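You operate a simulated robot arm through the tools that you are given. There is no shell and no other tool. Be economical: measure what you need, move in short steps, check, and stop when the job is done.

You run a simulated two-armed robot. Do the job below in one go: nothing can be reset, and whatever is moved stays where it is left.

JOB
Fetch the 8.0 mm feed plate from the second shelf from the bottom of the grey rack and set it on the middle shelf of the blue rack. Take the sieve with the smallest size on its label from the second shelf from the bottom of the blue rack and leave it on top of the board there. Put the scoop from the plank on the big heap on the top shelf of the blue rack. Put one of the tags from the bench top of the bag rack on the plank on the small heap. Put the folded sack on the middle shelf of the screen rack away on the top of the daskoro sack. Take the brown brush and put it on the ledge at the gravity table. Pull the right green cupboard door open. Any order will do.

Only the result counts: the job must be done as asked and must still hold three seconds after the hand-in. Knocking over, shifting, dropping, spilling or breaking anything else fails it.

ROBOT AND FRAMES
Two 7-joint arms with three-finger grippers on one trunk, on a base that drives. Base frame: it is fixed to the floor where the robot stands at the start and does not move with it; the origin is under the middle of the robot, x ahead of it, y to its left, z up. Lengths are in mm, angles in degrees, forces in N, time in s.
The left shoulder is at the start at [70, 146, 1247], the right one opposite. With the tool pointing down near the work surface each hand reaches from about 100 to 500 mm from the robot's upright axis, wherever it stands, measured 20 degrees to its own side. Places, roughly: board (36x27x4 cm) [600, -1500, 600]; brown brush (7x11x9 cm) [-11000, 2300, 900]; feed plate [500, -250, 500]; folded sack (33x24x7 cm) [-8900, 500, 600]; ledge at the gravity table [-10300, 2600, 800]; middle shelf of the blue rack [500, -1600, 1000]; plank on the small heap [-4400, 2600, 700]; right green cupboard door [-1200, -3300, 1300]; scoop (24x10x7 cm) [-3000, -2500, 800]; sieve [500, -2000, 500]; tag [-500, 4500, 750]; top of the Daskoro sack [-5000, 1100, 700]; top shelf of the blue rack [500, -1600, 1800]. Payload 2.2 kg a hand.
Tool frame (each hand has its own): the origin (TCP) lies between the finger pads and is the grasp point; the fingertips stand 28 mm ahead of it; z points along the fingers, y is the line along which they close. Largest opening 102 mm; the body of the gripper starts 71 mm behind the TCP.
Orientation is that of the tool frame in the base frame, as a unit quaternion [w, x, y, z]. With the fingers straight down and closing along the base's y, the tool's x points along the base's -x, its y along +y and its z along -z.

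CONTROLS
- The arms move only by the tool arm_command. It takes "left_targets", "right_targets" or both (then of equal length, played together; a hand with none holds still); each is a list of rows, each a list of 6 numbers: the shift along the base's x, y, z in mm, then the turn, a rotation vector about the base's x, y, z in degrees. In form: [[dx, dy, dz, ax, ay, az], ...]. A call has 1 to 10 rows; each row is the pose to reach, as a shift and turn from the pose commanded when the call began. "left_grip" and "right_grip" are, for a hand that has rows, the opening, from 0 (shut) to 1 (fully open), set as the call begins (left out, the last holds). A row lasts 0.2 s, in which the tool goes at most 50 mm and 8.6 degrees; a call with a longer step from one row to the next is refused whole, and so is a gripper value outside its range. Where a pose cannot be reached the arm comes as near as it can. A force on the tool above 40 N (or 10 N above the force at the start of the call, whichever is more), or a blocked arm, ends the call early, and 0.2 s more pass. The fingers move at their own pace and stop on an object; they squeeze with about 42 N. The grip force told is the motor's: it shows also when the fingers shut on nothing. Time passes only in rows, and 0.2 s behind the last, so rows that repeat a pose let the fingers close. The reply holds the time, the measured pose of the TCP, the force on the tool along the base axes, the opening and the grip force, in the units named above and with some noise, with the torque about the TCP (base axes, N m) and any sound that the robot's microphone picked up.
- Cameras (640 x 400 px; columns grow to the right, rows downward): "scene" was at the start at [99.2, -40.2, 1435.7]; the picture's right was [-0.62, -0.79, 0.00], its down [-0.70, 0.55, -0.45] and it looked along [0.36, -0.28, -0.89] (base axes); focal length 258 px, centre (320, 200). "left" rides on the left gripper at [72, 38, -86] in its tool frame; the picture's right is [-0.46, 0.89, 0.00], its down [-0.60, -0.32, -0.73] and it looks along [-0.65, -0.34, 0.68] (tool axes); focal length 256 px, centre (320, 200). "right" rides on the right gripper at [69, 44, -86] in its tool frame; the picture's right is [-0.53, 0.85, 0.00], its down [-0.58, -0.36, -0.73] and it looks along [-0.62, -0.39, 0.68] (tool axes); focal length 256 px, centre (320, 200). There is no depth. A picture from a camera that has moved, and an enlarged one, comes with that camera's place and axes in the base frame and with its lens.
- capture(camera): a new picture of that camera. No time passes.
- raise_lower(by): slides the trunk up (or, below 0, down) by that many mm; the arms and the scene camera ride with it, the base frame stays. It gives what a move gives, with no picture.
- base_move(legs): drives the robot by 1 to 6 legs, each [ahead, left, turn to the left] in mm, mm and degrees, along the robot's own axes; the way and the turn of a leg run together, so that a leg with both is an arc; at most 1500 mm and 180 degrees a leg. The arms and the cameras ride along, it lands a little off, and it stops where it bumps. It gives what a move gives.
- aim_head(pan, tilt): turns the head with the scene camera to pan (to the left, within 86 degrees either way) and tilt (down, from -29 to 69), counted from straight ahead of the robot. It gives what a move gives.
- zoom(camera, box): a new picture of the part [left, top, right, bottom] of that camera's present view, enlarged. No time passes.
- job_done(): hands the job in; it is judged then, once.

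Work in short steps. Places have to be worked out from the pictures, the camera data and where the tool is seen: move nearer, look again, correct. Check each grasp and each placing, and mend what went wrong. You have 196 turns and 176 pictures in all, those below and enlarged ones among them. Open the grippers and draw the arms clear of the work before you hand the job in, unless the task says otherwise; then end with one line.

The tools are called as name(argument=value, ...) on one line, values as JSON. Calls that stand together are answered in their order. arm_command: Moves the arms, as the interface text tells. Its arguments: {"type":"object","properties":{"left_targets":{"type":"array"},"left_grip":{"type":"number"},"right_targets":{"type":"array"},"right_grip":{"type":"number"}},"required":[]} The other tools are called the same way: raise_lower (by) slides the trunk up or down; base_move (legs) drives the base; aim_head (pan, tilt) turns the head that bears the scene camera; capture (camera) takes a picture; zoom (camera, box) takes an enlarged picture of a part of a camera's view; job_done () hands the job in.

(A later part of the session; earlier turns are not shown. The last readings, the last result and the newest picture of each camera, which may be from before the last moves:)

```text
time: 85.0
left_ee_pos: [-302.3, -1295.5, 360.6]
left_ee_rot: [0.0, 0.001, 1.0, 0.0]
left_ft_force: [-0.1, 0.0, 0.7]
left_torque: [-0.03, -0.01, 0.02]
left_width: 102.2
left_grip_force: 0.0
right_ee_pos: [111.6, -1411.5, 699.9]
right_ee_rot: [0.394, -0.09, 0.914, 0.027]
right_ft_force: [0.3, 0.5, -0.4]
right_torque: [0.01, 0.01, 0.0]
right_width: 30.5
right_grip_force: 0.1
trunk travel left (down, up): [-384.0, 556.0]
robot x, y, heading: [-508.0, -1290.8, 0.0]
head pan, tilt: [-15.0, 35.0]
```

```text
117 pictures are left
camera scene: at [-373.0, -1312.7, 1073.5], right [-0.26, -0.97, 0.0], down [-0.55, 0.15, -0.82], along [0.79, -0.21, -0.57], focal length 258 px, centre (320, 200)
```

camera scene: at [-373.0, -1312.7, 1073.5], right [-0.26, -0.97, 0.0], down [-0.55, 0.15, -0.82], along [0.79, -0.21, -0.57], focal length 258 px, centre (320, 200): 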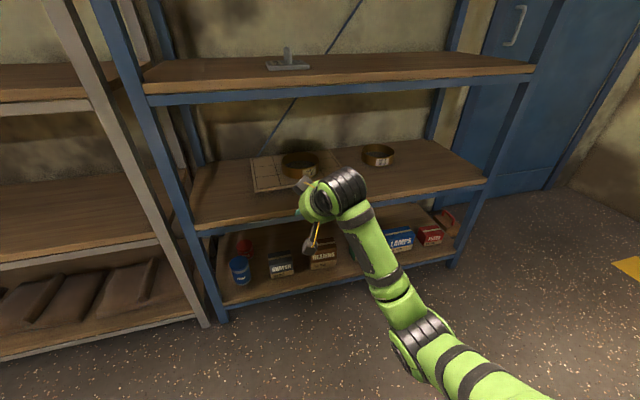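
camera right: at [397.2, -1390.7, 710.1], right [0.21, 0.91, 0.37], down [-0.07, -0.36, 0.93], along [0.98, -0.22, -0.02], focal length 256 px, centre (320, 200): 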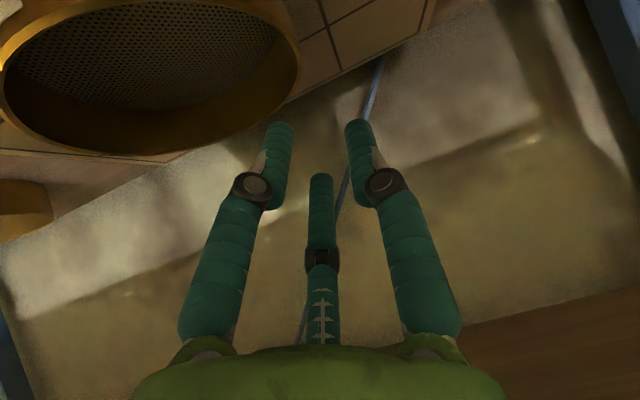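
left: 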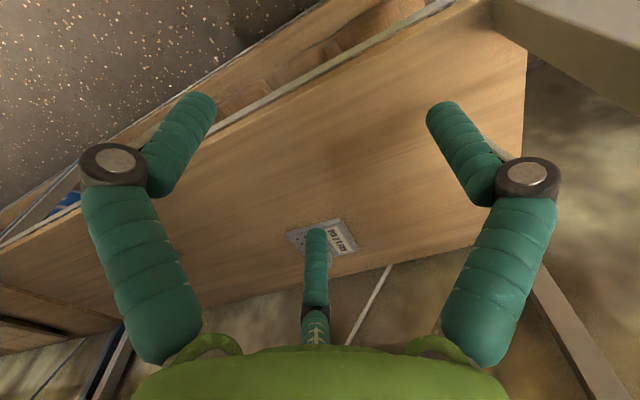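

Both placed well. Now the scoop at about (-3000,-2500,800): raise the trunk, turn round, and look.

raise_lower(by=384)

base_move(legs=[[0, 0, 175]])

aim_head(pan=35, tilt=15)

capture(camera="scene")

aim_head(pan=-35, tilt=15)

capture(camera="scene")

```text
time: 88.8
left_ee_pos: [-302.4, -1296.7, 746.0]
left_ee_rot: [0.0, 0.001, 1.0, 0.0]
left_ft_force: [-0.2, 0.8, -0.6]
left_torque: [0.0, -0.04, 0.01]
left_width: 102.0
left_grip_force: 0.1
right_ee_pos: [110.8, -1412.3, 1083.5]
right_ee_rot: [0.393, -0.089, 0.915, 0.026]
right_ft_force: [0.1, 0.1, 0.1]
right_torque: [0.01, 0.03, 0.03]
right_width: 30.7
right_grip_force: 0.1
trunk travel left (down, up): [-768.0, 172.0]
robot x, y, heading: [-507.8, -1290.9, 0.0]
head pan, tilt: [-15.0, 35.0]
```

```text
time: 96.4
left_ee_pos: [-712.3, -1270.5, 745.2]
left_ee_rot: [0.0, 1.0, -0.025, 0.001]
left_ft_force: [-0.4, -0.3, -0.3]
left_torque: [0.0, 0.0, 0.0]
left_width: 101.9
left_grip_force: 0.1
right_ee_pos: [-1121.2, -1135.2, 1084.1]
right_ee_rot: [0.017, 0.917, 0.067, -0.394]
right_ft_force: [0.2, -0.3, 0.8]
right_torque: [0.04, -0.02, 0.01]
right_width: 30.6
right_grip_force: 0.1
trunk travel left (down, up): [-768.0, 172.0]
robot x, y, heading: [-504.9, -1292.3, 177.8]
head pan, tilt: [-15.0, 35.0]
```

```text
time: 97.6
left_ee_pos: [-712.0, -1270.4, 745.6]
left_ee_rot: [0.0, 1.0, -0.024, 0.0]
left_ft_force: [0.0, 1.0, 0.5]
left_torque: [0.0, 0.03, -0.01]
left_width: 102.0
left_grip_force: 0.1
right_ee_pos: [-1119.4, -1134.8, 1084.4]
right_ee_rot: [0.016, 0.916, 0.067, -0.394]
right_ft_force: [0.3, 0.0, 0.6]
right_torque: [0.01, 0.01, 0.04]
right_width: 30.7
right_grip_force: 0.1
trunk travel left (down, up): [-768.0, 172.0]
robot x, y, heading: [-506.9, -1289.1, 177.0]
head pan, tilt: [35.0, 15.0]
```

```text
116 pictures are left
camera scene: at [-636.8, -1336.9, 1489.4], right [-0.53, 0.85, 0.0], down [0.22, 0.14, -0.97], along [-0.82, -0.51, -0.26], focal length 258 px, centre (320, 200)
```

scene: 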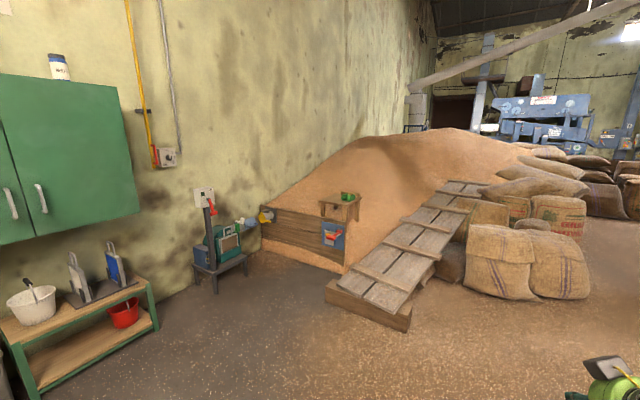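

```text
time: 99.0
left_ee_pos: [-712.2, -1271.6, 745.6]
left_ee_rot: [0.0, 1.0, -0.024, 0.0]
left_ft_force: [0.8, -0.2, -0.2]
left_torque: [-0.02, 0.0, -0.02]
left_width: 102.3
left_grip_force: 0.0
right_ee_pos: [-1118.8, -1135.9, 1084.5]
right_ee_rot: [0.016, 0.917, 0.067, -0.394]
right_ft_force: [-0.1, 0.1, 0.1]
right_torque: [-0.01, -0.02, 0.01]
right_width: 30.7
right_grip_force: 0.1
trunk travel left (down, up): [-768.0, 172.0]
robot x, y, heading: [-507.3, -1286.5, 177.1]
head pan, tilt: [-35.0, 15.0]
```

```text
115 pictures are left
camera scene: at [-631.5, -1230.0, 1489.4], right [0.61, 0.79, 0.0], down [0.2, -0.16, -0.97], along [-0.76, 0.59, -0.26], focal length 258 px, centre (320, 200)
```

scene: 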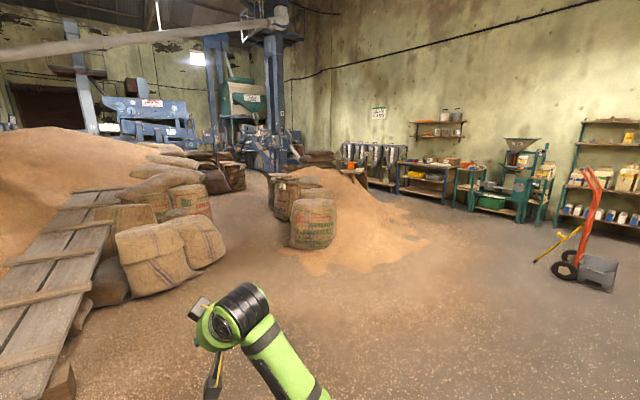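

The scoop (green) lies on a plank sticking out of the timbered side of the big heap. Zoom to see the surroundings.

aim_head(pan=30, tilt=20)

zoom(camera="scene", box=[200, 120, 460, 320])

```text
time: 100.3
left_ee_pos: [-711.0, -1270.4, 745.5]
left_ee_rot: [0.0, 1.0, -0.025, 0.001]
left_ft_force: [0.6, -0.5, 0.1]
left_torque: [-0.02, -0.01, -0.04]
left_width: 102.4
left_grip_force: 0.2
right_ee_pos: [-1118.7, -1135.8, 1084.3]
right_ee_rot: [0.017, 0.916, 0.068, -0.394]
right_ft_force: [-0.5, -1.0, -0.7]
right_torque: [0.02, 0.0, 0.03]
right_width: 30.7
right_grip_force: 0.1
trunk travel left (down, up): [-768.0, 172.0]
robot x, y, heading: [-508.2, -1289.6, 177.1]
head pan, tilt: [30.0, 20.0]
```

```text
2.00 times, centred on (330, 220) of scene
camera zoom: at [-640.6, -1329.7, 1481.3], right [-0.46, 0.89, 0.0], down [0.3, 0.16, -0.94], along [-0.84, -0.43, -0.34], focal length 516 px, centre (300, 160)
```

zoom: 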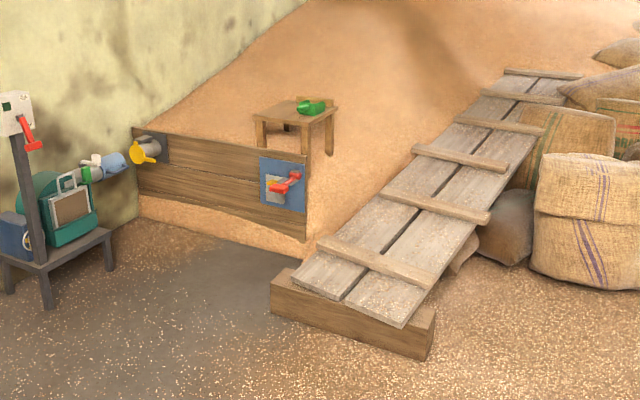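

The table stands just behind a low timber wall; the ramp foot's corner is at about (-2470,-2410). I'll stand at y≈-2750 facing -x. Drive there in legs.

base_move(legs=[[0, 0, 2.9], [1000, 0, 0], [0, 1460, 0], [600, 0, 0]])

aim_head(pan=-15, tilt=35)

capture(camera="scene")

```text
time: 115.8
left_ee_pos: [-2300.5, -2765.2, 744.8]
left_ee_rot: [0.0, 1.0, 0.003, 0.001]
left_ft_force: [-0.9, -0.5, 0.4]
left_torque: [0.0, 0.02, -0.02]
left_width: 102.0
left_grip_force: 0.0
right_ee_pos: [-2714.9, -2652.2, 1083.6]
right_ee_rot: [0.027, 0.914, 0.093, -0.393]
right_ft_force: [-0.4, 0.7, -0.2]
right_torque: [-0.04, -0.02, 0.01]
right_width: 30.6
right_grip_force: 0.0
trunk travel left (down, up): [-768.0, 172.0]
robot x, y, heading: [-2096.4, -2774.7, -179.7]
head pan, tilt: [30.0, 20.0]
```

```text
time: 117.0
left_ee_pos: [-2301.1, -2765.0, 742.9]
left_ee_rot: [0.0, 1.0, 0.002, 0.0]
left_ft_force: [-0.4, -0.7, 1.0]
left_torque: [0.01, 0.03, -0.03]
left_width: 102.1
left_grip_force: 0.0
right_ee_pos: [-2715.8, -2651.5, 1083.5]
right_ee_rot: [0.028, 0.914, 0.093, -0.394]
right_ft_force: [-0.5, 0.1, -0.7]
right_torque: [0.02, -0.01, 0.0]
right_width: 30.6
right_grip_force: 0.0
trunk travel left (down, up): [-768.0, 172.0]
robot x, y, heading: [-2091.3, -2770.6, -179.6]
head pan, tilt: [-15.0, 35.0]
```

```text
113 pictures are left
camera scene: at [-2231.4, -2750.5, 1457.5], right [0.25, 0.97, 0.0], down [0.55, -0.15, -0.82], along [-0.79, 0.21, -0.57], focal length 258 px, centre (320, 200)
```

scene: 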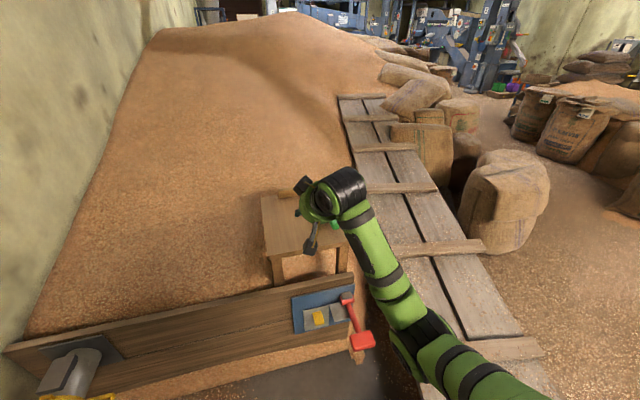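

The arm hides the scoop; look with the right camera.

capture(camera="right")

zoom(camera="scene", box=[240, 160, 400, 270])

```text
112 pictures are left
camera right: at [-2598.3, -2673.4, 1093.8], right [-0.2, -0.91, 0.37], down [0.06, 0.36, 0.93], along [-0.98, 0.21, -0.01], focal length 256 px, centre (320, 200)
```

right: 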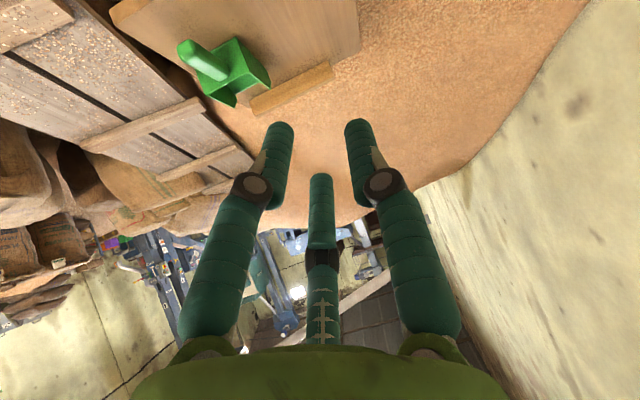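

```text
3.64 times, centred on (320, 215) of scene
camera zoom: at [-2231.4, -2750.5, 1457.5], right [0.25, 0.97, 0.0], down [0.55, -0.15, -0.82], along [-0.79, 0.21, -0.57], focal length 938 px, centre (320, 146)
```

zoom: 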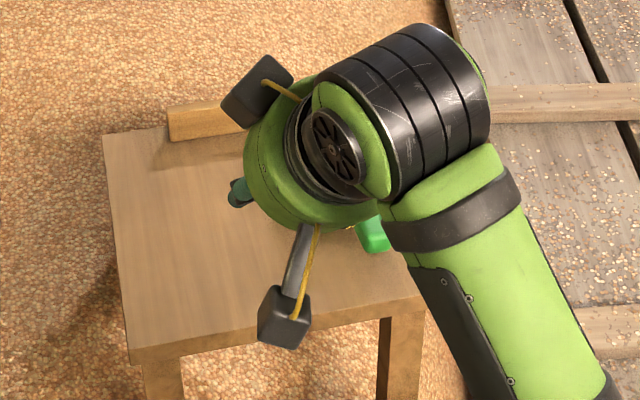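

Scoop handle points to the robot, roughly along x, around (-2960…-3040, -2490, ~800). I move the hand aside to see it with the head camera.

arm_command(right_targets=[[30, -40, 20, 0, 0, 0], [60, -80, 20, 0, 0, 0], [90, -120, 20, 0, 0, 0], [110, -160, 20, 0, 0, 0], [110, -160, 20, 0, 0, 0]])

zoom(camera="scene", box=[240, 160, 400, 270])

capture(camera="right")

```text
refused: row 1 steps farther than a row can; nothing moved
```

```text
3.64 times, centred on (320, 215) of scene
camera zoom: at [-2231.4, -2750.5, 1457.5], right [0.25, 0.97, 0.0], down [0.55, -0.15, -0.82], along [-0.79, 0.21, -0.57], focal length 938 px, centre (320, 146)
```

zoom: 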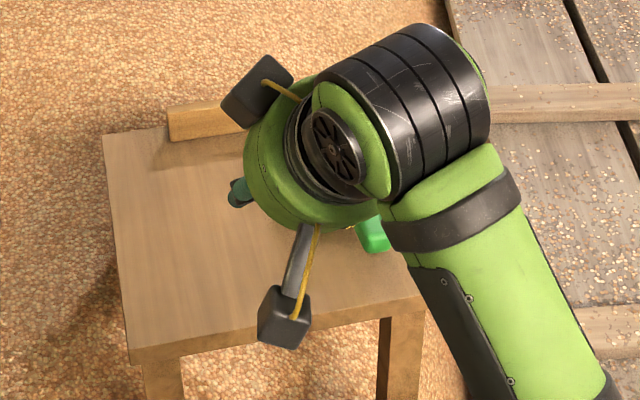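

```text
109 pictures are left
camera right: at [-2598.3, -2673.4, 1093.8], right [-0.2, -0.91, 0.37], down [0.06, 0.36, 0.93], along [-0.98, 0.21, -0.01], focal length 256 px, centre (320, 200)
```

right: 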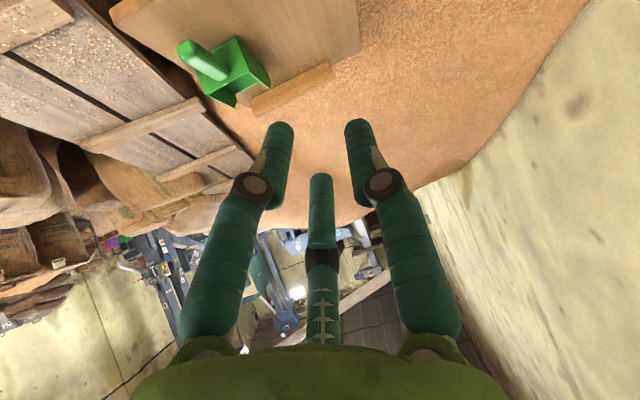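

Smaller steps.

arm_command(right_targets=[[25, -38, 5, 0, 0, 0], [50, -76, 10, 0, 0, 0], [75, -114, 15, 0, 0, 0], [100, -150, 20, 0, 0, 0], [100, -150, 20, 0, 0, 0]])

zoom(camera="scene", box=[260, 160, 420, 270])

```text
time: 118.2
left_ee_pos: [-2301.0, -2763.6, 744.7]
left_ee_rot: [0.001, 1.0, 0.003, 0.001]
left_ft_force: [-0.1, -0.6, -0.6]
left_torque: [0.01, -0.02, 0.03]
left_width: 101.7
left_grip_force: 0.0
right_ee_pos: [-2616.5, -2799.3, 1103.7]
right_ee_rot: [0.028, 0.915, 0.091, -0.392]
right_ft_force: [-0.5, 0.2, -0.6]
right_torque: [-0.05, 0.03, 0.01]
right_width: 30.7
right_grip_force: 0.0
trunk travel left (down, up): [-768.0, 172.0]
robot x, y, heading: [-2096.5, -2769.2, -179.6]
head pan, tilt: [-15.0, 35.0]
```

```text
3.64 times, centred on (340, 215) of scene
camera zoom: at [-2232.1, -2749.0, 1457.3], right [0.25, 0.97, 0.0], down [0.56, -0.15, -0.82], along [-0.79, 0.21, -0.57], focal length 938 px, centre (247, 146)
```

zoom: 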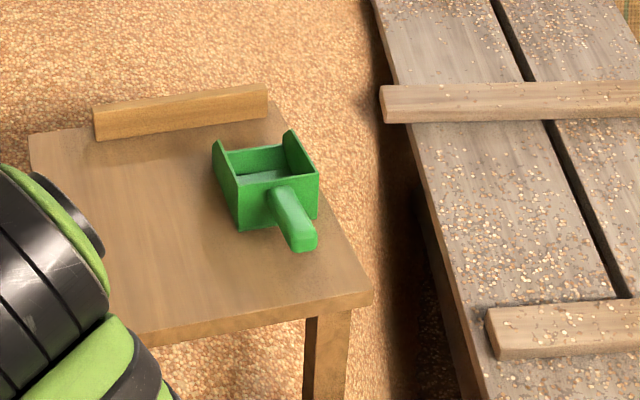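

I need height: lower the trunk 250 mm for a second viewpoint.

raise_lower(by=-250)

zoom(camera="scene", box=[260, 80, 420, 190])

```text
time: 120.7
left_ee_pos: [-2299.8, -2764.1, 495.6]
left_ee_rot: [0.0, 1.0, 0.003, 0.0]
left_ft_force: [0.7, 0.1, 0.1]
left_torque: [0.01, 0.02, 0.03]
left_width: 102.0
left_grip_force: 0.1
right_ee_pos: [-2616.5, -2799.9, 855.3]
right_ee_rot: [0.027, 0.914, 0.092, -0.393]
right_ft_force: [-0.4, -0.2, -0.2]
right_torque: [0.0, 0.01, 0.01]
right_width: 30.6
right_grip_force: 0.1
trunk travel left (down, up): [-518.0, 422.0]
robot x, y, heading: [-2099.9, -2768.8, -180.1]
head pan, tilt: [-15.0, 35.0]
```

```text
3.64 times, centred on (340, 135) of scene
camera zoom: at [-2231.3, -2750.4, 1207.5], right [0.25, 0.97, 0.0], down [0.55, -0.15, -0.82], along [-0.79, 0.21, -0.57], focal length 938 px, centre (247, 436)
```

zoom: 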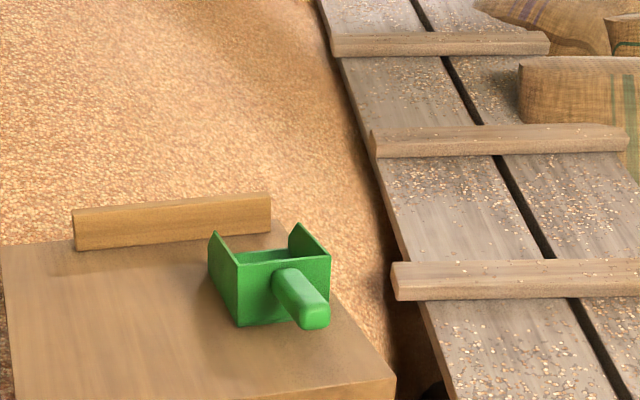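

Triangulated: table top z≈768, front edge x≈-2883; handle from (-3025,-2500,811) to its end (-2922,-2506,826). I'll grip it end-on with the tool about 22° below level; pose the hand in front of it first.

arm_command(right_targets=[[0, 40, 2, -0.2, 3.1, -1.8], [0, 80, 4, -0.4, 6.3, -3.6], [0, 120, 6, -0.6, 9.4, -5.4], [0, 160, 8, -0.7, 12.6, -7.1], [0, 200, 10, -0.9, 15.7, -8.9], [0, 240, 10, -1.1, 18.9, -10.7], [0, 270, 10, -1.2, 21, -12], [0, 293, 10, -1.3, 22, -12.5], [0, 293, 10, -1.3, 22, -12.5]], right_grip=0.6)

capture(camera="right")

capture(camera="scene")

```text
time: 122.7
left_ee_pos: [-2301.3, -2764.6, 495.0]
left_ee_rot: [0.0, 1.0, 0.002, 0.0]
left_ft_force: [-0.2, 0.9, 0.1]
left_torque: [0.02, -0.02, 0.0]
left_width: 102.0
left_grip_force: 0.1
right_ee_pos: [-2616.3, -2508.4, 865.5]
right_ee_rot: [-0.023, 0.827, -0.008, -0.561]
right_ft_force: [-1.0, -0.2, -0.6]
right_torque: [0.03, -0.01, -0.01]
right_width: 61.2
right_grip_force: 0.0
trunk travel left (down, up): [-518.0, 422.0]
robot x, y, heading: [-2093.2, -2768.2, -179.9]
head pan, tilt: [-15.0, 35.0]
```

```text
106 pictures are left
camera right: at [-2512.2, -2553.9, 832.8], right [-0.23, -0.85, 0.47], down [0.48, 0.32, 0.82], along [-0.85, 0.41, 0.33], focal length 256 px, centre (320, 200)
```

right: 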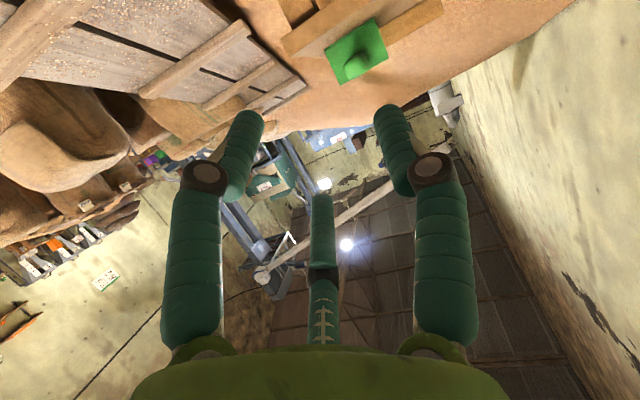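

```text
105 pictures are left
camera scene: at [-2231.4, -2750.7, 1207.4], right [0.25, 0.97, 0.0], down [0.55, -0.15, -0.82], along [-0.79, 0.21, -0.57], focal length 258 px, centre (320, 200)
```

scene: 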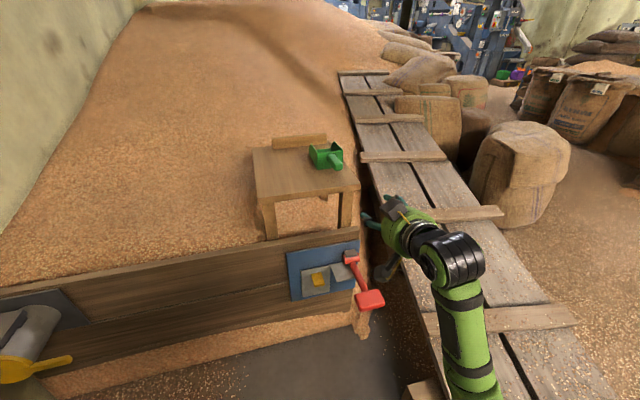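

The right view agrees: handle end ≈(-2922,-2504,821). Lower 45, drive 230 ahead, then check.

arm_command(right_targets=[[0, 3, -22, 0, 0, 0], [0, 5, -43, 0, 0, 0], [0, 5, -43, 0, 0, 0]])

base_move(legs=[[230, 0, 0]])

capture(camera="right")

zoom(camera="scene", box=[250, 150, 490, 300])

```text
time: 123.5
left_ee_pos: [-2300.6, -2764.6, 495.0]
left_ee_rot: [0.0, 1.0, 0.002, 0.0]
left_ft_force: [0.7, 0.2, -0.5]
left_torque: [-0.02, -0.01, 0.03]
left_width: 102.2
left_grip_force: 0.0
right_ee_pos: [-2615.5, -2502.2, 822.7]
right_ee_rot: [-0.023, 0.827, -0.008, -0.562]
right_ft_force: [0.4, -0.4, 1.1]
right_torque: [-0.04, 0.02, 0.02]
right_width: 61.5
right_grip_force: 0.1
trunk travel left (down, up): [-518.0, 422.0]
robot x, y, heading: [-2097.1, -2771.8, -179.6]
head pan, tilt: [-15.0, 35.0]
```

```text
time: 125.3
left_ee_pos: [-2530.1, -2765.6, 494.9]
left_ee_rot: [0.0, 1.0, 0.002, 0.001]
left_ft_force: [-0.3, -0.3, 0.2]
left_torque: [0.0, 0.0, -0.01]
left_width: 102.1
left_grip_force: 0.0
right_ee_pos: [-2843.4, -2503.7, 823.9]
right_ee_rot: [-0.023, 0.827, -0.008, -0.562]
right_ft_force: [-0.5, -0.1, 0.0]
right_torque: [0.01, 0.02, -0.03]
right_width: 61.1
right_grip_force: 0.0
trunk travel left (down, up): [-518.0, 422.0]
robot x, y, heading: [-2322.6, -2768.5, -179.7]
head pan, tilt: [-15.0, 35.0]
```

```text
104 pictures are left
camera right: at [-2739.9, -2549.0, 790.5], right [-0.23, -0.85, 0.47], down [0.48, 0.32, 0.82], along [-0.85, 0.41, 0.33], focal length 256 px, centre (320, 200)
```

right: 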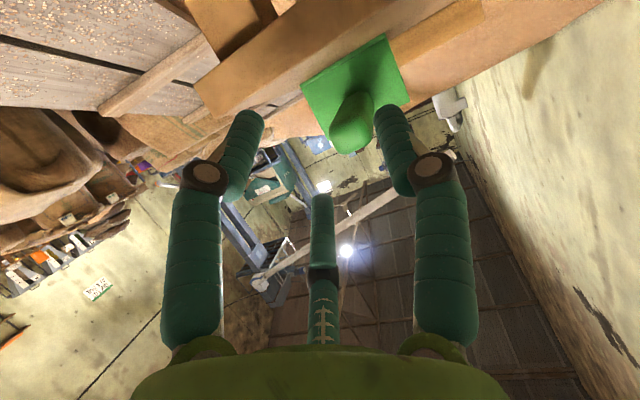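

```text
2.67 times, centred on (370, 225) of scene
camera zoom: at [-2460.3, -2751.4, 1207.3], right [0.25, 0.97, 0.0], down [0.56, -0.15, -0.82], along [-0.79, 0.21, -0.57], focal length 688 px, centre (187, 133)
```

zoom: 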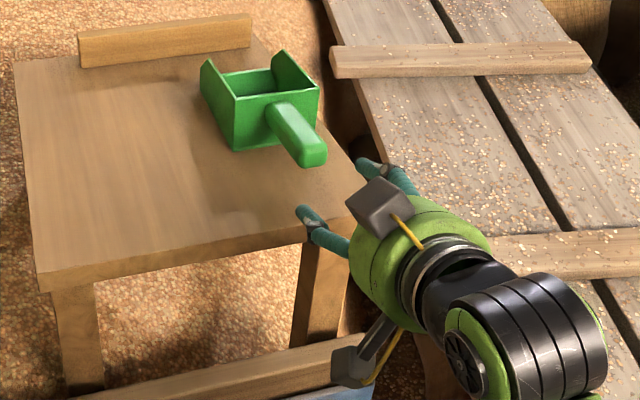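

All views agree on the handle end ≈(-2922,-2506,827). Advance 105 mm along -x and look.

arm_command(right_targets=[[-40, -1, 0, 0, 0, 0], [-80, -2, 0, 0, 0, 0], [-107, -2, 0, 0, 0, 0], [-107, -2, 0, 0, 0, 0]])

capture(camera="right")

zoom(camera="scene", box=[250, 150, 490, 300])

```text
time: 126.3
left_ee_pos: [-2527.7, -2766.0, 495.3]
left_ee_rot: [-0.001, 1.0, 0.002, 0.0]
left_ft_force: [0.5, -0.6, -0.1]
left_torque: [0.01, 0.01, 0.0]
left_width: 102.0
left_grip_force: 0.1
right_ee_pos: [-2951.6, -2505.1, 821.4]
right_ee_rot: [-0.024, 0.827, -0.009, -0.561]
right_ft_force: [-0.4, -0.2, -0.4]
right_torque: [0.0, -0.01, 0.0]
right_width: 61.3
right_grip_force: 0.1
trunk travel left (down, up): [-518.0, 422.0]
robot x, y, heading: [-2322.7, -2773.1, -179.6]
head pan, tilt: [-15.0, 35.0]
```

```text
102 pictures are left
camera right: at [-2847.6, -2550.5, 789.2], right [-0.23, -0.85, 0.47], down [0.48, 0.32, 0.82], along [-0.85, 0.41, 0.34], focal length 256 px, centre (320, 200)
```

right: 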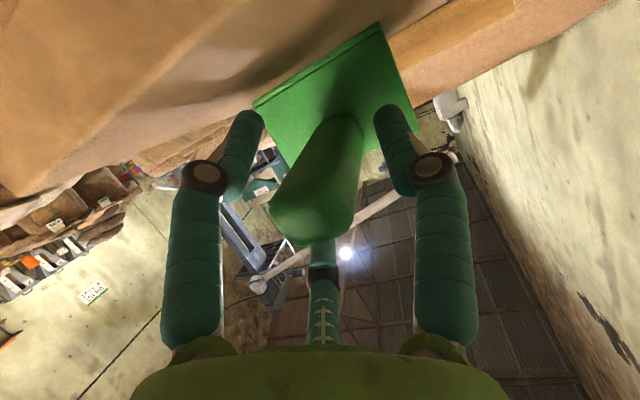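

```text
2.67 times, centred on (370, 225) of scene
camera zoom: at [-2459.3, -2751.4, 1207.5], right [0.25, 0.97, 0.0], down [0.55, -0.15, -0.82], along [-0.79, 0.21, -0.57], focal length 688 px, centre (187, 133)
```

zoom: 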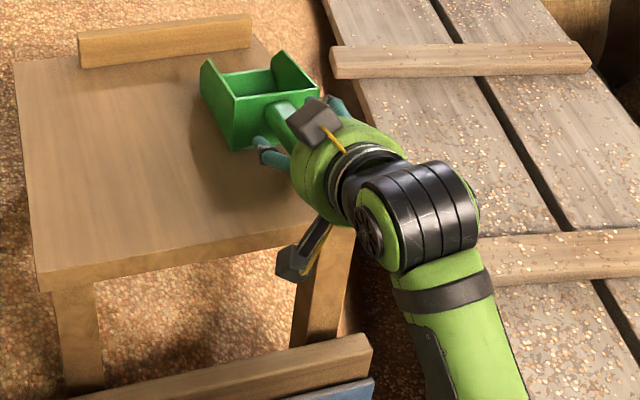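

Excellent: the handle is between the fingers. Close and lift 40 mm.

arm_command(right_targets=[[0, 0, 0, 0, 0, 0], [0, 0, 0, 0, 0, 0], [0, 0, 0, 0, 0, 0]], right_grip=0)

arm_command(right_targets=[[0, 0, 20, 0, 0, 0], [0, 0, 40, 0, 0, 0], [0, 0, 60, 0, 0, 0], [0, 0, 60, 0, 0, 0]])

zoom(camera="scene", box=[250, 120, 490, 270])

```text
time: 127.1
left_ee_pos: [-2528.7, -2766.4, 495.5]
left_ee_rot: [-0.001, 1.0, 0.002, 0.0]
left_ft_force: [-0.6, -0.1, 0.3]
left_torque: [0.02, 0.0, 0.0]
left_width: 101.8
left_grip_force: 0.0
right_ee_pos: [-2952.2, -2505.8, 825.1]
right_ee_rot: [-0.023, 0.825, -0.008, -0.565]
right_ft_force: [-4.6, -2.8, 12.6]
right_torque: [-0.79, 1.05, 0.05]
right_width: 39.3
right_grip_force: 42.2
trunk travel left (down, up): [-518.0, 422.0]
robot x, y, heading: [-2323.9, -2772.3, -179.5]
head pan, tilt: [-15.0, 35.0]
```

```text
time: 128.1
left_ee_pos: [-2529.6, -2765.6, 494.3]
left_ee_rot: [0.0, 1.0, 0.002, 0.001]
left_ft_force: [0.0, 0.4, 0.7]
left_torque: [0.02, 0.0, -0.03]
left_width: 102.0
left_grip_force: 0.0
right_ee_pos: [-2952.9, -2504.4, 882.8]
right_ee_rot: [-0.023, 0.827, -0.008, -0.561]
right_ft_force: [0.5, -0.1, -1.5]
right_torque: [-0.03, -0.11, 0.0]
right_width: 36.9
right_grip_force: 42.2
trunk travel left (down, up): [-518.0, 422.0]
robot x, y, heading: [-2321.8, -2770.3, -179.6]
head pan, tilt: [-15.0, 35.0]
```

```text
2.67 times, centred on (370, 195) of scene
camera zoom: at [-2459.8, -2751.3, 1207.4], right [0.25, 0.97, 0.0], down [0.55, -0.15, -0.82], along [-0.79, 0.21, -0.57], focal length 688 px, centre (187, 213)
```

zoom: 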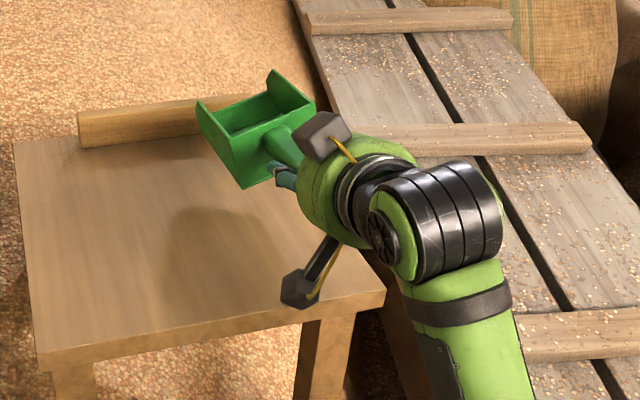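

The scoop is held. Back out, move to open floor, turn to face the racks.

base_move(legs=[[-600, 0, 0], [0, -900, 0], [0, 0, 180]])

raise_lower(by=400)

raise_lower(by=22)

aim_head(pan=0, tilt=-5)

capture(camera="scene")

```text
time: 143.0
left_ee_pos: [-1532.9, -1893.5, 495.2]
left_ee_rot: [-0.001, 0.029, 1.0, 0.0]
left_ft_force: [-0.2, -0.6, -1.2]
left_torque: [0.03, -0.02, -0.02]
left_width: 102.0
left_grip_force: 0.0
right_ee_pos: [-1126.2, -2179.0, 881.4]
right_ee_rot: [0.561, 0.033, 0.826, -0.04]
right_ft_force: [-0.1, 0.4, -1.8]
right_torque: [-0.02, 0.14, 0.01]
right_width: 35.4
right_grip_force: 42.4
trunk travel left (down, up): [-518.0, 422.0]
robot x, y, heading: [-1734.2, -1876.3, -3.3]
head pan, tilt: [-15.0, 35.0]
```

```text
time: 146.8
left_ee_pos: [-1533.0, -1893.3, 894.4]
left_ee_rot: [0.0, 0.029, 1.0, 0.0]
left_ft_force: [0.2, -0.3, -0.7]
left_torque: [-0.01, -0.01, 0.03]
left_width: 101.8
left_grip_force: 0.1
right_ee_pos: [-1125.7, -2178.3, 1282.6]
right_ee_rot: [0.56, 0.033, 0.827, -0.04]
right_ft_force: [-0.4, -0.7, -0.6]
right_torque: [0.01, 0.13, -0.01]
right_width: 35.2
right_grip_force: 42.0
trunk travel left (down, up): [-918.0, 22.0]
robot x, y, heading: [-1732.4, -1873.4, -3.2]
head pan, tilt: [-15.0, 35.0]
```

```text
time: 147.5
left_ee_pos: [-1533.1, -1892.6, 916.1]
left_ee_rot: [-0.001, 0.029, 1.0, 0.0]
left_ft_force: [1.3, 0.1, -0.5]
left_torque: [-0.02, -0.01, 0.0]
left_width: 102.1
left_grip_force: 0.1
right_ee_pos: [-1127.1, -2179.7, 1303.9]
right_ee_rot: [0.561, 0.033, 0.826, -0.041]
right_ft_force: [-0.5, -0.6, -0.9]
right_torque: [-0.03, 0.11, 0.0]
right_width: 35.2
right_grip_force: 41.4
trunk travel left (down, up): [-940.0, 0.0]
robot x, y, heading: [-1737.0, -1871.5, -3.5]
head pan, tilt: [-15.0, 35.0]
```

```text
time: 148.5
left_ee_pos: [-1531.9, -1892.4, 917.6]
left_ee_rot: [-0.001, 0.029, 1.0, 0.0]
left_ft_force: [1.2, 0.6, 0.1]
left_torque: [-0.03, -0.01, 0.01]
left_width: 101.8
left_grip_force: 0.1
right_ee_pos: [-1125.6, -2179.5, 1304.6]
right_ee_rot: [0.559, 0.033, 0.827, -0.04]
right_ft_force: [-0.1, 0.4, -0.7]
right_torque: [0.02, 0.11, 0.01]
right_width: 35.5
right_grip_force: 41.6
trunk travel left (down, up): [-940.0, 0.0]
robot x, y, heading: [-1739.5, -1876.5, -3.6]
head pan, tilt: [0.0, -5.0]
```

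```text
99 pictures are left
camera scene: at [-1599.7, -1882.5, 1693.2], right [-0.06, -1.0, 0.0], down [0.09, 0.0, -1.0], along [0.99, -0.06, 0.09], focal length 258 px, centre (320, 200)
```

scene: 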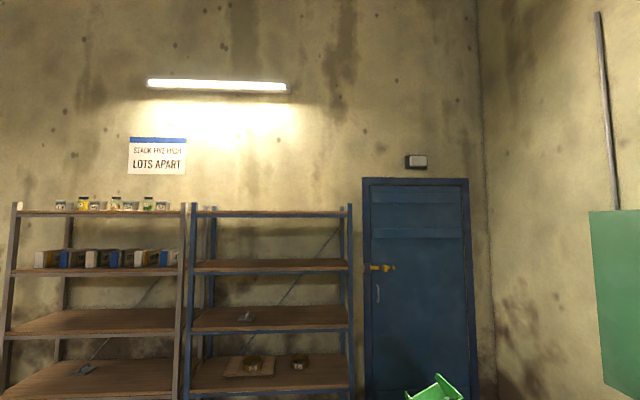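

The top shelf (empty) is at z≈1775, its front edge x≈316. I raise the right hand in free space: first call up 280 mm while drawing in 60 mm.

arm_command(right_targets=[[-8, 0, 46, 0, 0, 0], [-16, 0, 92, 0, 0, 0], [-24, 0, 138, 0, 0, 0], [-32, 0, 184, 0, 0, 0], [-40, 0, 230, 0, 0, 0], [-50, 0, 276, 0, 0, 0], [-60, 0, 322, 0, 0, 0], [-70, 0, 368, 0, 0, 0], [-70, 0, 368, 0, 0, 0]])

```text
time: 150.5
left_ee_pos: [-1532.7, -1893.0, 917.1]
left_ee_rot: [-0.001, 0.029, 1.0, 0.0]
left_ft_force: [0.2, -0.9, 0.0]
left_torque: [-0.02, 0.0, 0.01]
left_width: 101.8
left_grip_force: 0.0
right_ee_pos: [-1195.7, -2181.0, 1672.2]
right_ee_rot: [0.56, 0.034, 0.827, -0.04]
right_ft_force: [0.8, 0.1, -1.6]
right_torque: [-0.01, 0.09, 0.01]
right_width: 35.3
right_grip_force: 42.0
trunk travel left (down, up): [-940.0, 0.0]
robot x, y, heading: [-1735.2, -1874.8, -3.2]
head pan, tilt: [0.0, -5.0]
```

Reached 1672 without trouble. Continue up 210 mm, drawing in 80 mm more.

arm_command(right_targets=[[-15, 0, 45, 0, 0, 0], [-30, 0, 90, 0, 0, 0], [-48, 0, 135, 0, 0, 0], [-66, 0, 180, 0, 0, 0], [-80, 0, 215, 0, 0, 0], [-80, 0, 215, 0, 0, 0]])

aim_head(pan=-10, tilt=-10)

capture(camera="scene")

```text
time: 151.9
left_ee_pos: [-1530.4, -1893.3, 916.0]
left_ee_rot: [-0.002, 0.029, 1.0, 0.001]
left_ft_force: [0.4, -1.1, -0.2]
left_torque: [0.05, 0.04, -0.05]
left_width: 102.1
left_grip_force: 0.0
right_ee_pos: [-1274.7, -2173.0, 1865.4]
right_ee_rot: [0.558, 0.034, 0.828, -0.041]
right_ft_force: [1.1, -0.4, -1.0]
right_torque: [0.0, 0.13, 0.03]
right_width: 35.0
right_grip_force: 42.0
right hand out of reach, approached as far as the arm can: row 5, 6
trunk travel left (down, up): [-940.0, 0.0]
robot x, y, heading: [-1732.4, -1870.9, -3.5]
head pan, tilt: [0.0, -5.0]
```

```text
time: 152.7
left_ee_pos: [-1531.7, -1894.2, 916.5]
left_ee_rot: [-0.001, 0.029, 1.0, 0.0]
left_ft_force: [1.2, 0.1, 0.1]
left_torque: [-0.01, -0.01, 0.04]
left_width: 101.8
left_grip_force: 0.0
right_ee_pos: [-1279.4, -2171.5, 1867.1]
right_ee_rot: [0.56, 0.035, 0.827, -0.041]
right_ft_force: [-0.3, 0.4, -1.0]
right_torque: [0.0, 0.1, 0.03]
right_width: 35.2
right_grip_force: 42.1
trunk travel left (down, up): [-940.0, 0.0]
robot x, y, heading: [-1738.5, -1872.4, -3.3]
head pan, tilt: [-10.0, -10.0]
```

```text
98 pictures are left
camera scene: at [-1602.7, -1897.9, 1700.5], right [-0.23, -0.97, 0.0], down [0.17, -0.04, -0.99], along [0.96, -0.23, 0.17], focal length 258 px, centre (320, 200)
```

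scene: 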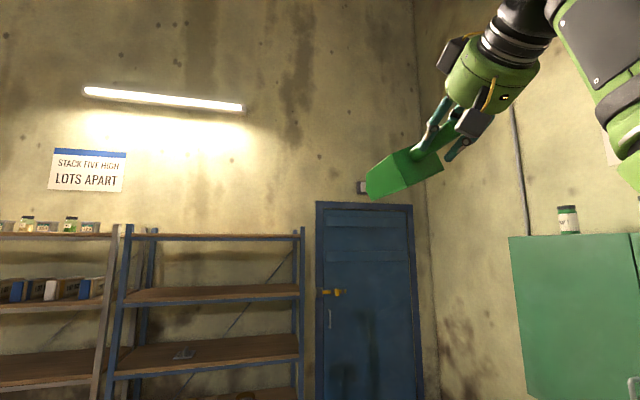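

At z 1867. Zoom on the scoop to judge its tilt.

zoom(camera="scene", box=[350, 80, 510, 210])

```text
3.08 times, centred on (430, 145) of scene
camera zoom: at [-1602.7, -1897.9, 1700.5], right [-0.23, -0.97, 0.0], down [0.17, -0.04, -0.99], along [0.96, -0.23, 0.17], focal length 794 px, centre (-18, 369)
```

zoom: 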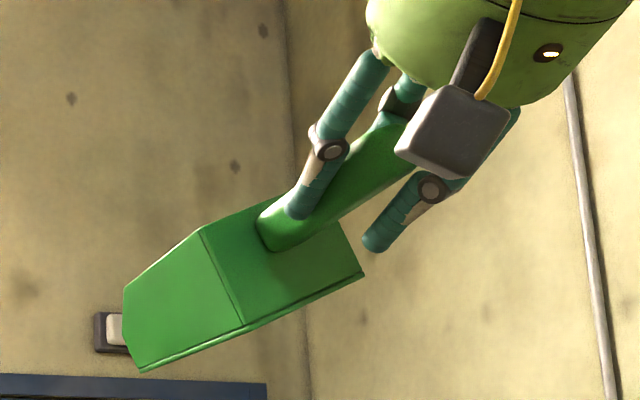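

The scoop is rolled ≈23° (right side up), pitch level. I roll the hand +22° about x to level it.

arm_command(right_targets=[[0, 0, 0, 5.5, 0, 0], [0, 0, 0, 11, 0, 0], [0, 0, 0, 16.5, 0, 0], [0, 0, 0, 22, 0, 0], [0, 0, 0, 22, 0, 0]])

zoom(camera="scene", box=[350, 80, 510, 210])

```text
time: 153.9
left_ee_pos: [-1534.0, -1892.8, 917.2]
left_ee_rot: [0.0, 0.029, 1.0, 0.0]
left_ft_force: [0.6, -0.2, 0.5]
left_torque: [0.02, 0.01, 0.05]
left_width: 101.8
left_grip_force: 0.0
right_ee_pos: [-1284.9, -2171.8, 1861.9]
right_ee_rot: [0.544, 0.14, 0.819, 0.119]
right_ft_force: [0.2, 0.0, -0.9]
right_torque: [-0.03, 0.15, 0.03]
right_width: 35.0
right_grip_force: 41.8
right hand out of reach, approached as far as the arm can: row 2, 3, 4, 5
trunk travel left (down, up): [-940.0, 0.0]
robot x, y, heading: [-1734.9, -1871.5, -3.6]
head pan, tilt: [-10.0, -10.0]
```

```text
3.08 times, centred on (430, 145) of scene
camera zoom: at [-1605.5, -1896.6, 1700.8], right [-0.23, -0.97, 0.0], down [0.17, -0.04, -0.98], along [0.96, -0.23, 0.17], focal length 794 px, centre (-18, 369)
```

zoom: 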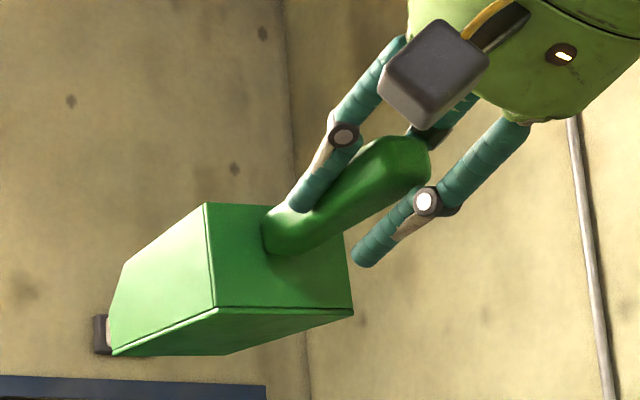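

The scoop is level now, its base ≈51 mm under the TCP (1811). Drive toward the rack: turn to heading 0, left 544, ahead 1250, then check.

base_move(legs=[[0, 0, 3.4], [0, 544, 0], [1250, 0, 0]])

aim_head(pan=-25, tilt=-10)

capture(camera="scene")

```text
time: 163.5
left_ee_pos: [-261.2, -1326.7, 917.8]
left_ee_rot: [0.0, 0.001, 1.0, 0.0]
left_ft_force: [0.5, -0.4, -0.4]
left_torque: [0.02, -0.04, 0.07]
left_width: 102.0
left_grip_force: 0.0
right_ee_pos: [0.5, -1591.1, 1861.7]
right_ee_rot: [0.541, 0.116, 0.822, 0.133]
right_ft_force: [0.3, 0.1, -0.8]
right_torque: [-0.04, 0.09, -0.02]
right_width: 35.1
right_grip_force: 41.9
trunk travel left (down, up): [-940.0, 0.0]
robot x, y, heading: [-467.6, -1322.1, -0.0]
head pan, tilt: [-10.0, -10.0]
```

```text
time: 164.2
left_ee_pos: [-260.9, -1327.0, 916.9]
left_ee_rot: [0.0, 0.001, 1.0, 0.0]
left_ft_force: [0.5, 0.2, -1.1]
left_torque: [0.02, 0.0, -0.01]
left_width: 101.9
left_grip_force: 0.1
right_ee_pos: [2.3, -1591.8, 1861.4]
right_ee_rot: [0.54, 0.117, 0.823, 0.134]
right_ft_force: [-0.6, -0.4, -0.9]
right_torque: [0.0, 0.1, 0.0]
right_width: 35.1
right_grip_force: 42.1
trunk travel left (down, up): [-940.0, 0.0]
robot x, y, heading: [-469.3, -1318.5, 0.0]
head pan, tilt: [-25.0, -10.0]
```

```text
95 pictures are left
camera scene: at [-339.8, -1355.6, 1700.7], right [-0.42, -0.91, 0.0], down [0.16, -0.07, -0.98], along [0.89, -0.42, 0.17], focal length 258 px, centre (320, 200)
```

scene: 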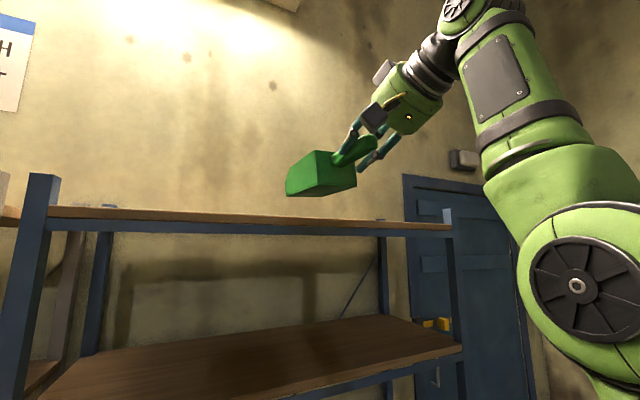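

The shelf's top edge reads ≈1780; scoop base ≈1810, so it clears. Drive 365 in.

base_move(legs=[[250, 0, 0]])

capture(camera="scene")

```text
time: 166.1
left_ee_pos: [-13.9, -1326.4, 918.4]
left_ee_rot: [0.001, 0.0, 1.0, 0.001]
left_ft_force: [-0.9, 0.2, 0.3]
left_torque: [0.0, -0.03, 0.0]
left_width: 102.1
left_grip_force: 0.0
right_ee_pos: [246.7, -1591.4, 1863.8]
right_ee_rot: [0.543, 0.115, 0.821, 0.134]
right_ft_force: [0.0, 0.0, -1.1]
right_torque: [0.01, 0.15, -0.02]
right_width: 35.0
right_grip_force: 41.9
trunk travel left (down, up): [-940.0, 0.0]
robot x, y, heading: [-214.4, -1320.5, 0.3]
head pan, tilt: [-25.0, -10.0]
```

```text
94 pictures are left
camera scene: at [-94.5, -1355.5, 1701.2], right [-0.42, -0.91, 0.0], down [0.16, -0.07, -0.98], along [0.89, -0.42, 0.18], focal length 258 px, centre (320, 200)
```

scene: 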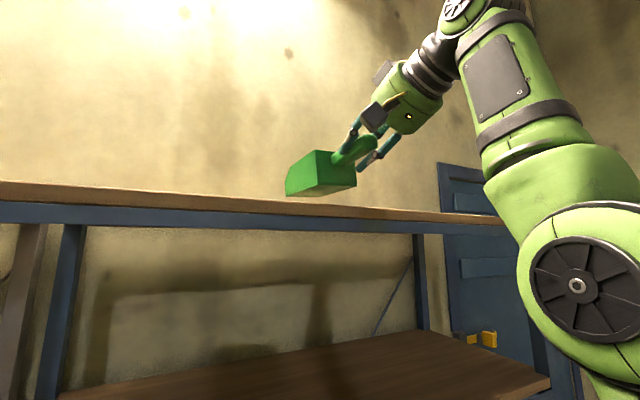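

Clear above the edge. Drive 120 more, then lower in small steps.

base_move(legs=[[122, 0, -0.3]])

arm_command(right_targets=[[0, 0, -8, 0, 0, 0], [0, 0, -16, 0, 0, 0], [0, 0, -22, 0, 0, 0], [0, 0, -22, 0, 0, 0]])

capture(camera="scene")

```text
time: 167.3
left_ee_pos: [104.1, -1327.9, 917.6]
left_ee_rot: [0.002, 0.003, 1.0, 0.0]
left_ft_force: [-0.2, -0.4, 0.4]
left_torque: [0.02, -0.03, 0.0]
left_width: 102.1
left_grip_force: 0.1
right_ee_pos: [360.6, -1594.5, 1866.0]
right_ee_rot: [0.543, 0.12, 0.82, 0.132]
right_ft_force: [-1.0, -0.2, -1.2]
right_torque: [-0.01, 0.09, -0.02]
right_width: 34.9
right_grip_force: 42.2
trunk travel left (down, up): [-940.0, 0.0]
robot x, y, heading: [-91.9, -1319.6, -0.3]
head pan, tilt: [-25.0, -10.0]
```

```text
time: 168.3
left_ee_pos: [109.0, -1327.9, 916.5]
left_ee_rot: [-0.002, 0.004, 1.0, 0.0]
left_ft_force: [-0.3, 0.6, 0.1]
left_torque: [0.01, -0.04, 0.0]
left_width: 102.1
left_grip_force: 0.0
right_ee_pos: [372.4, -1593.2, 1841.5]
right_ee_rot: [0.541, 0.119, 0.822, 0.133]
right_ft_force: [0.8, 0.6, -1.4]
right_torque: [-0.03, 0.1, -0.02]
right_width: 35.1
right_grip_force: 42.1
trunk travel left (down, up): [-940.0, 0.0]
robot x, y, heading: [-96.2, -1322.6, -0.2]
head pan, tilt: [-25.0, -10.0]
```

```text
93 pictures are left
camera scene: at [32.2, -1356.7, 1700.5], right [-0.43, -0.9, 0.0], down [0.16, -0.07, -0.98], along [0.89, -0.42, 0.17], focal length 258 px, centre (320, 200)
```

scene: 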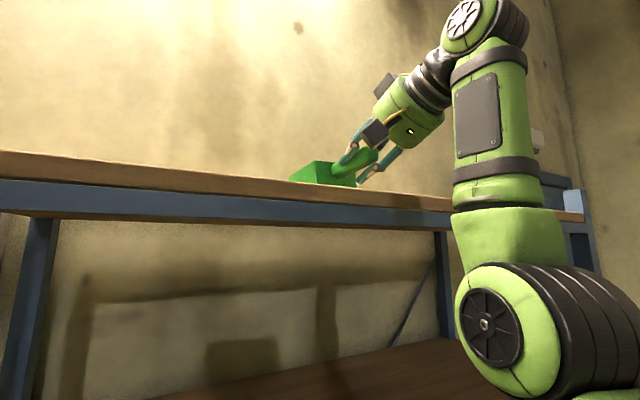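

Not yet touching. Lower up to 16 mm more.

arm_command(right_targets=[[0, 0, -5, 0, 0, 0], [0, 0, -10, 0, 0, 0], [0, 0, -10, 0, 0, 0]])

arm_command(right_targets=[[0, 0, -3, 0, 0, 0], [0, 0, -6, 0, 0, 0], [0, 0, -6, 0, 0, 0]])

```text
time: 169.1
left_ee_pos: [108.4, -1327.7, 916.0]
left_ee_rot: [-0.001, 0.003, 1.0, 0.0]
left_ft_force: [-0.5, -1.3, 0.8]
left_torque: [-0.04, -0.01, 0.0]
left_width: 101.9
left_grip_force: 0.1
right_ee_pos: [369.8, -1594.8, 1832.7]
right_ee_rot: [0.545, 0.12, 0.819, 0.131]
right_ft_force: [3.5, -1.5, 10.1]
right_torque: [0.52, -0.78, -0.22]
right_width: 35.1
right_grip_force: 42.0
trunk travel left (down, up): [-940.0, 0.0]
robot x, y, heading: [-94.2, -1319.5, -0.4]
head pan, tilt: [-25.0, -10.0]
```

```text
time: 169.9
left_ee_pos: [107.0, -1328.1, 916.9]
left_ee_rot: [-0.001, 0.004, 1.0, 0.0]
left_ft_force: [-0.8, 0.5, 0.9]
left_torque: [-0.03, 0.0, 0.02]
left_width: 102.0
left_grip_force: 0.0
right_ee_pos: [366.6, -1597.6, 1826.1]
right_ee_rot: [0.546, 0.118, 0.819, 0.134]
right_ft_force: [0.9, -4.3, 15.6]
right_torque: [0.67, -1.03, -0.39]
right_width: 35.4
right_grip_force: 41.5
trunk travel left (down, up): [-940.0, 0.0]
robot x, y, heading: [-95.2, -1320.0, -0.1]
head pan, tilt: [-25.0, -10.0]
```

Standing on the shelf (15 N). Open and then back straight out.

arm_command(right_targets=[[0, 0, 2, 0, 0, 0], [0, 0, 4, 0, 0, 0], [0, 0, 4, 0, 0, 0]], right_grip=0.65)

capture(camera="right")

```text
time: 170.7
left_ee_pos: [108.0, -1327.4, 916.2]
left_ee_rot: [-0.001, 0.004, 1.0, -0.001]
left_ft_force: [0.2, 0.5, 0.8]
left_torque: [0.02, 0.01, -0.02]
left_width: 102.1
left_grip_force: 0.1
right_ee_pos: [369.1, -1592.4, 1828.8]
right_ee_rot: [0.543, 0.118, 0.821, 0.131]
right_ft_force: [-0.3, 0.0, 1.6]
right_torque: [0.03, 0.04, 0.01]
right_width: 66.7
right_grip_force: 0.2
trunk travel left (down, up): [-940.0, 0.0]
robot x, y, heading: [-102.6, -1318.0, -0.2]
head pan, tilt: [-25.0, -10.0]
```

```text
92 pictures are left
camera right: at [265.4, -1536.3, 1818.5], right [0.25, 0.61, 0.75], down [-0.47, -0.6, 0.65], along [0.85, -0.51, 0.14], focal length 256 px, centre (320, 200)
```

right: 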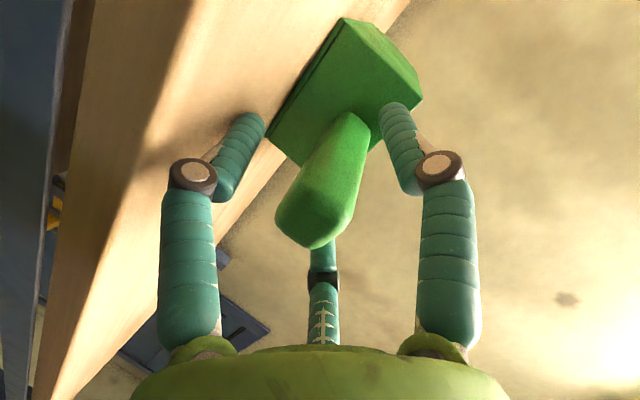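

Freed. Back out 300 mm and check the scoop stayed.

base_move(legs=[[-400, 0, 0]])

capture(camera="scene")

```text
time: 173.2
left_ee_pos: [-297.3, -1325.4, 916.2]
left_ee_rot: [-0.002, 0.006, 1.0, 0.0]
left_ft_force: [0.3, 0.3, -0.5]
left_torque: [-0.04, 0.01, 0.0]
left_width: 102.0
left_grip_force: 0.0
right_ee_pos: [-36.9, -1593.4, 1827.1]
right_ee_rot: [0.541, 0.122, 0.822, 0.131]
right_ft_force: [0.3, -0.8, -0.3]
right_torque: [0.01, 0.0, -0.04]
right_width: 66.3
right_grip_force: 0.0
trunk travel left (down, up): [-940.0, 0.0]
robot x, y, heading: [-500.7, -1317.4, -0.8]
head pan, tilt: [-25.0, -10.0]
```

```text
91 pictures are left
camera scene: at [-375.0, -1353.8, 1700.4], right [-0.43, -0.9, 0.0], down [0.15, -0.07, -0.99], along [0.89, -0.43, 0.17], focal length 258 px, centre (320, 200)
```

scene: 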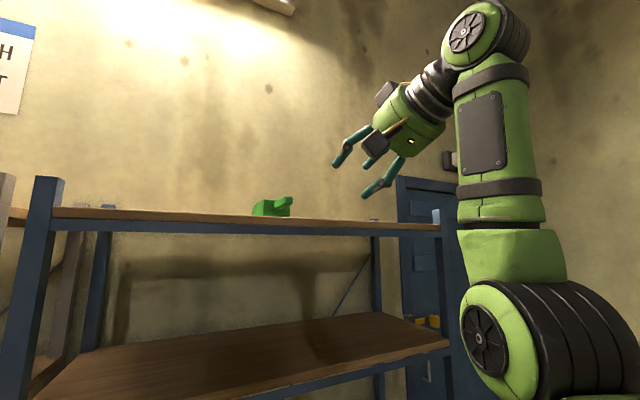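

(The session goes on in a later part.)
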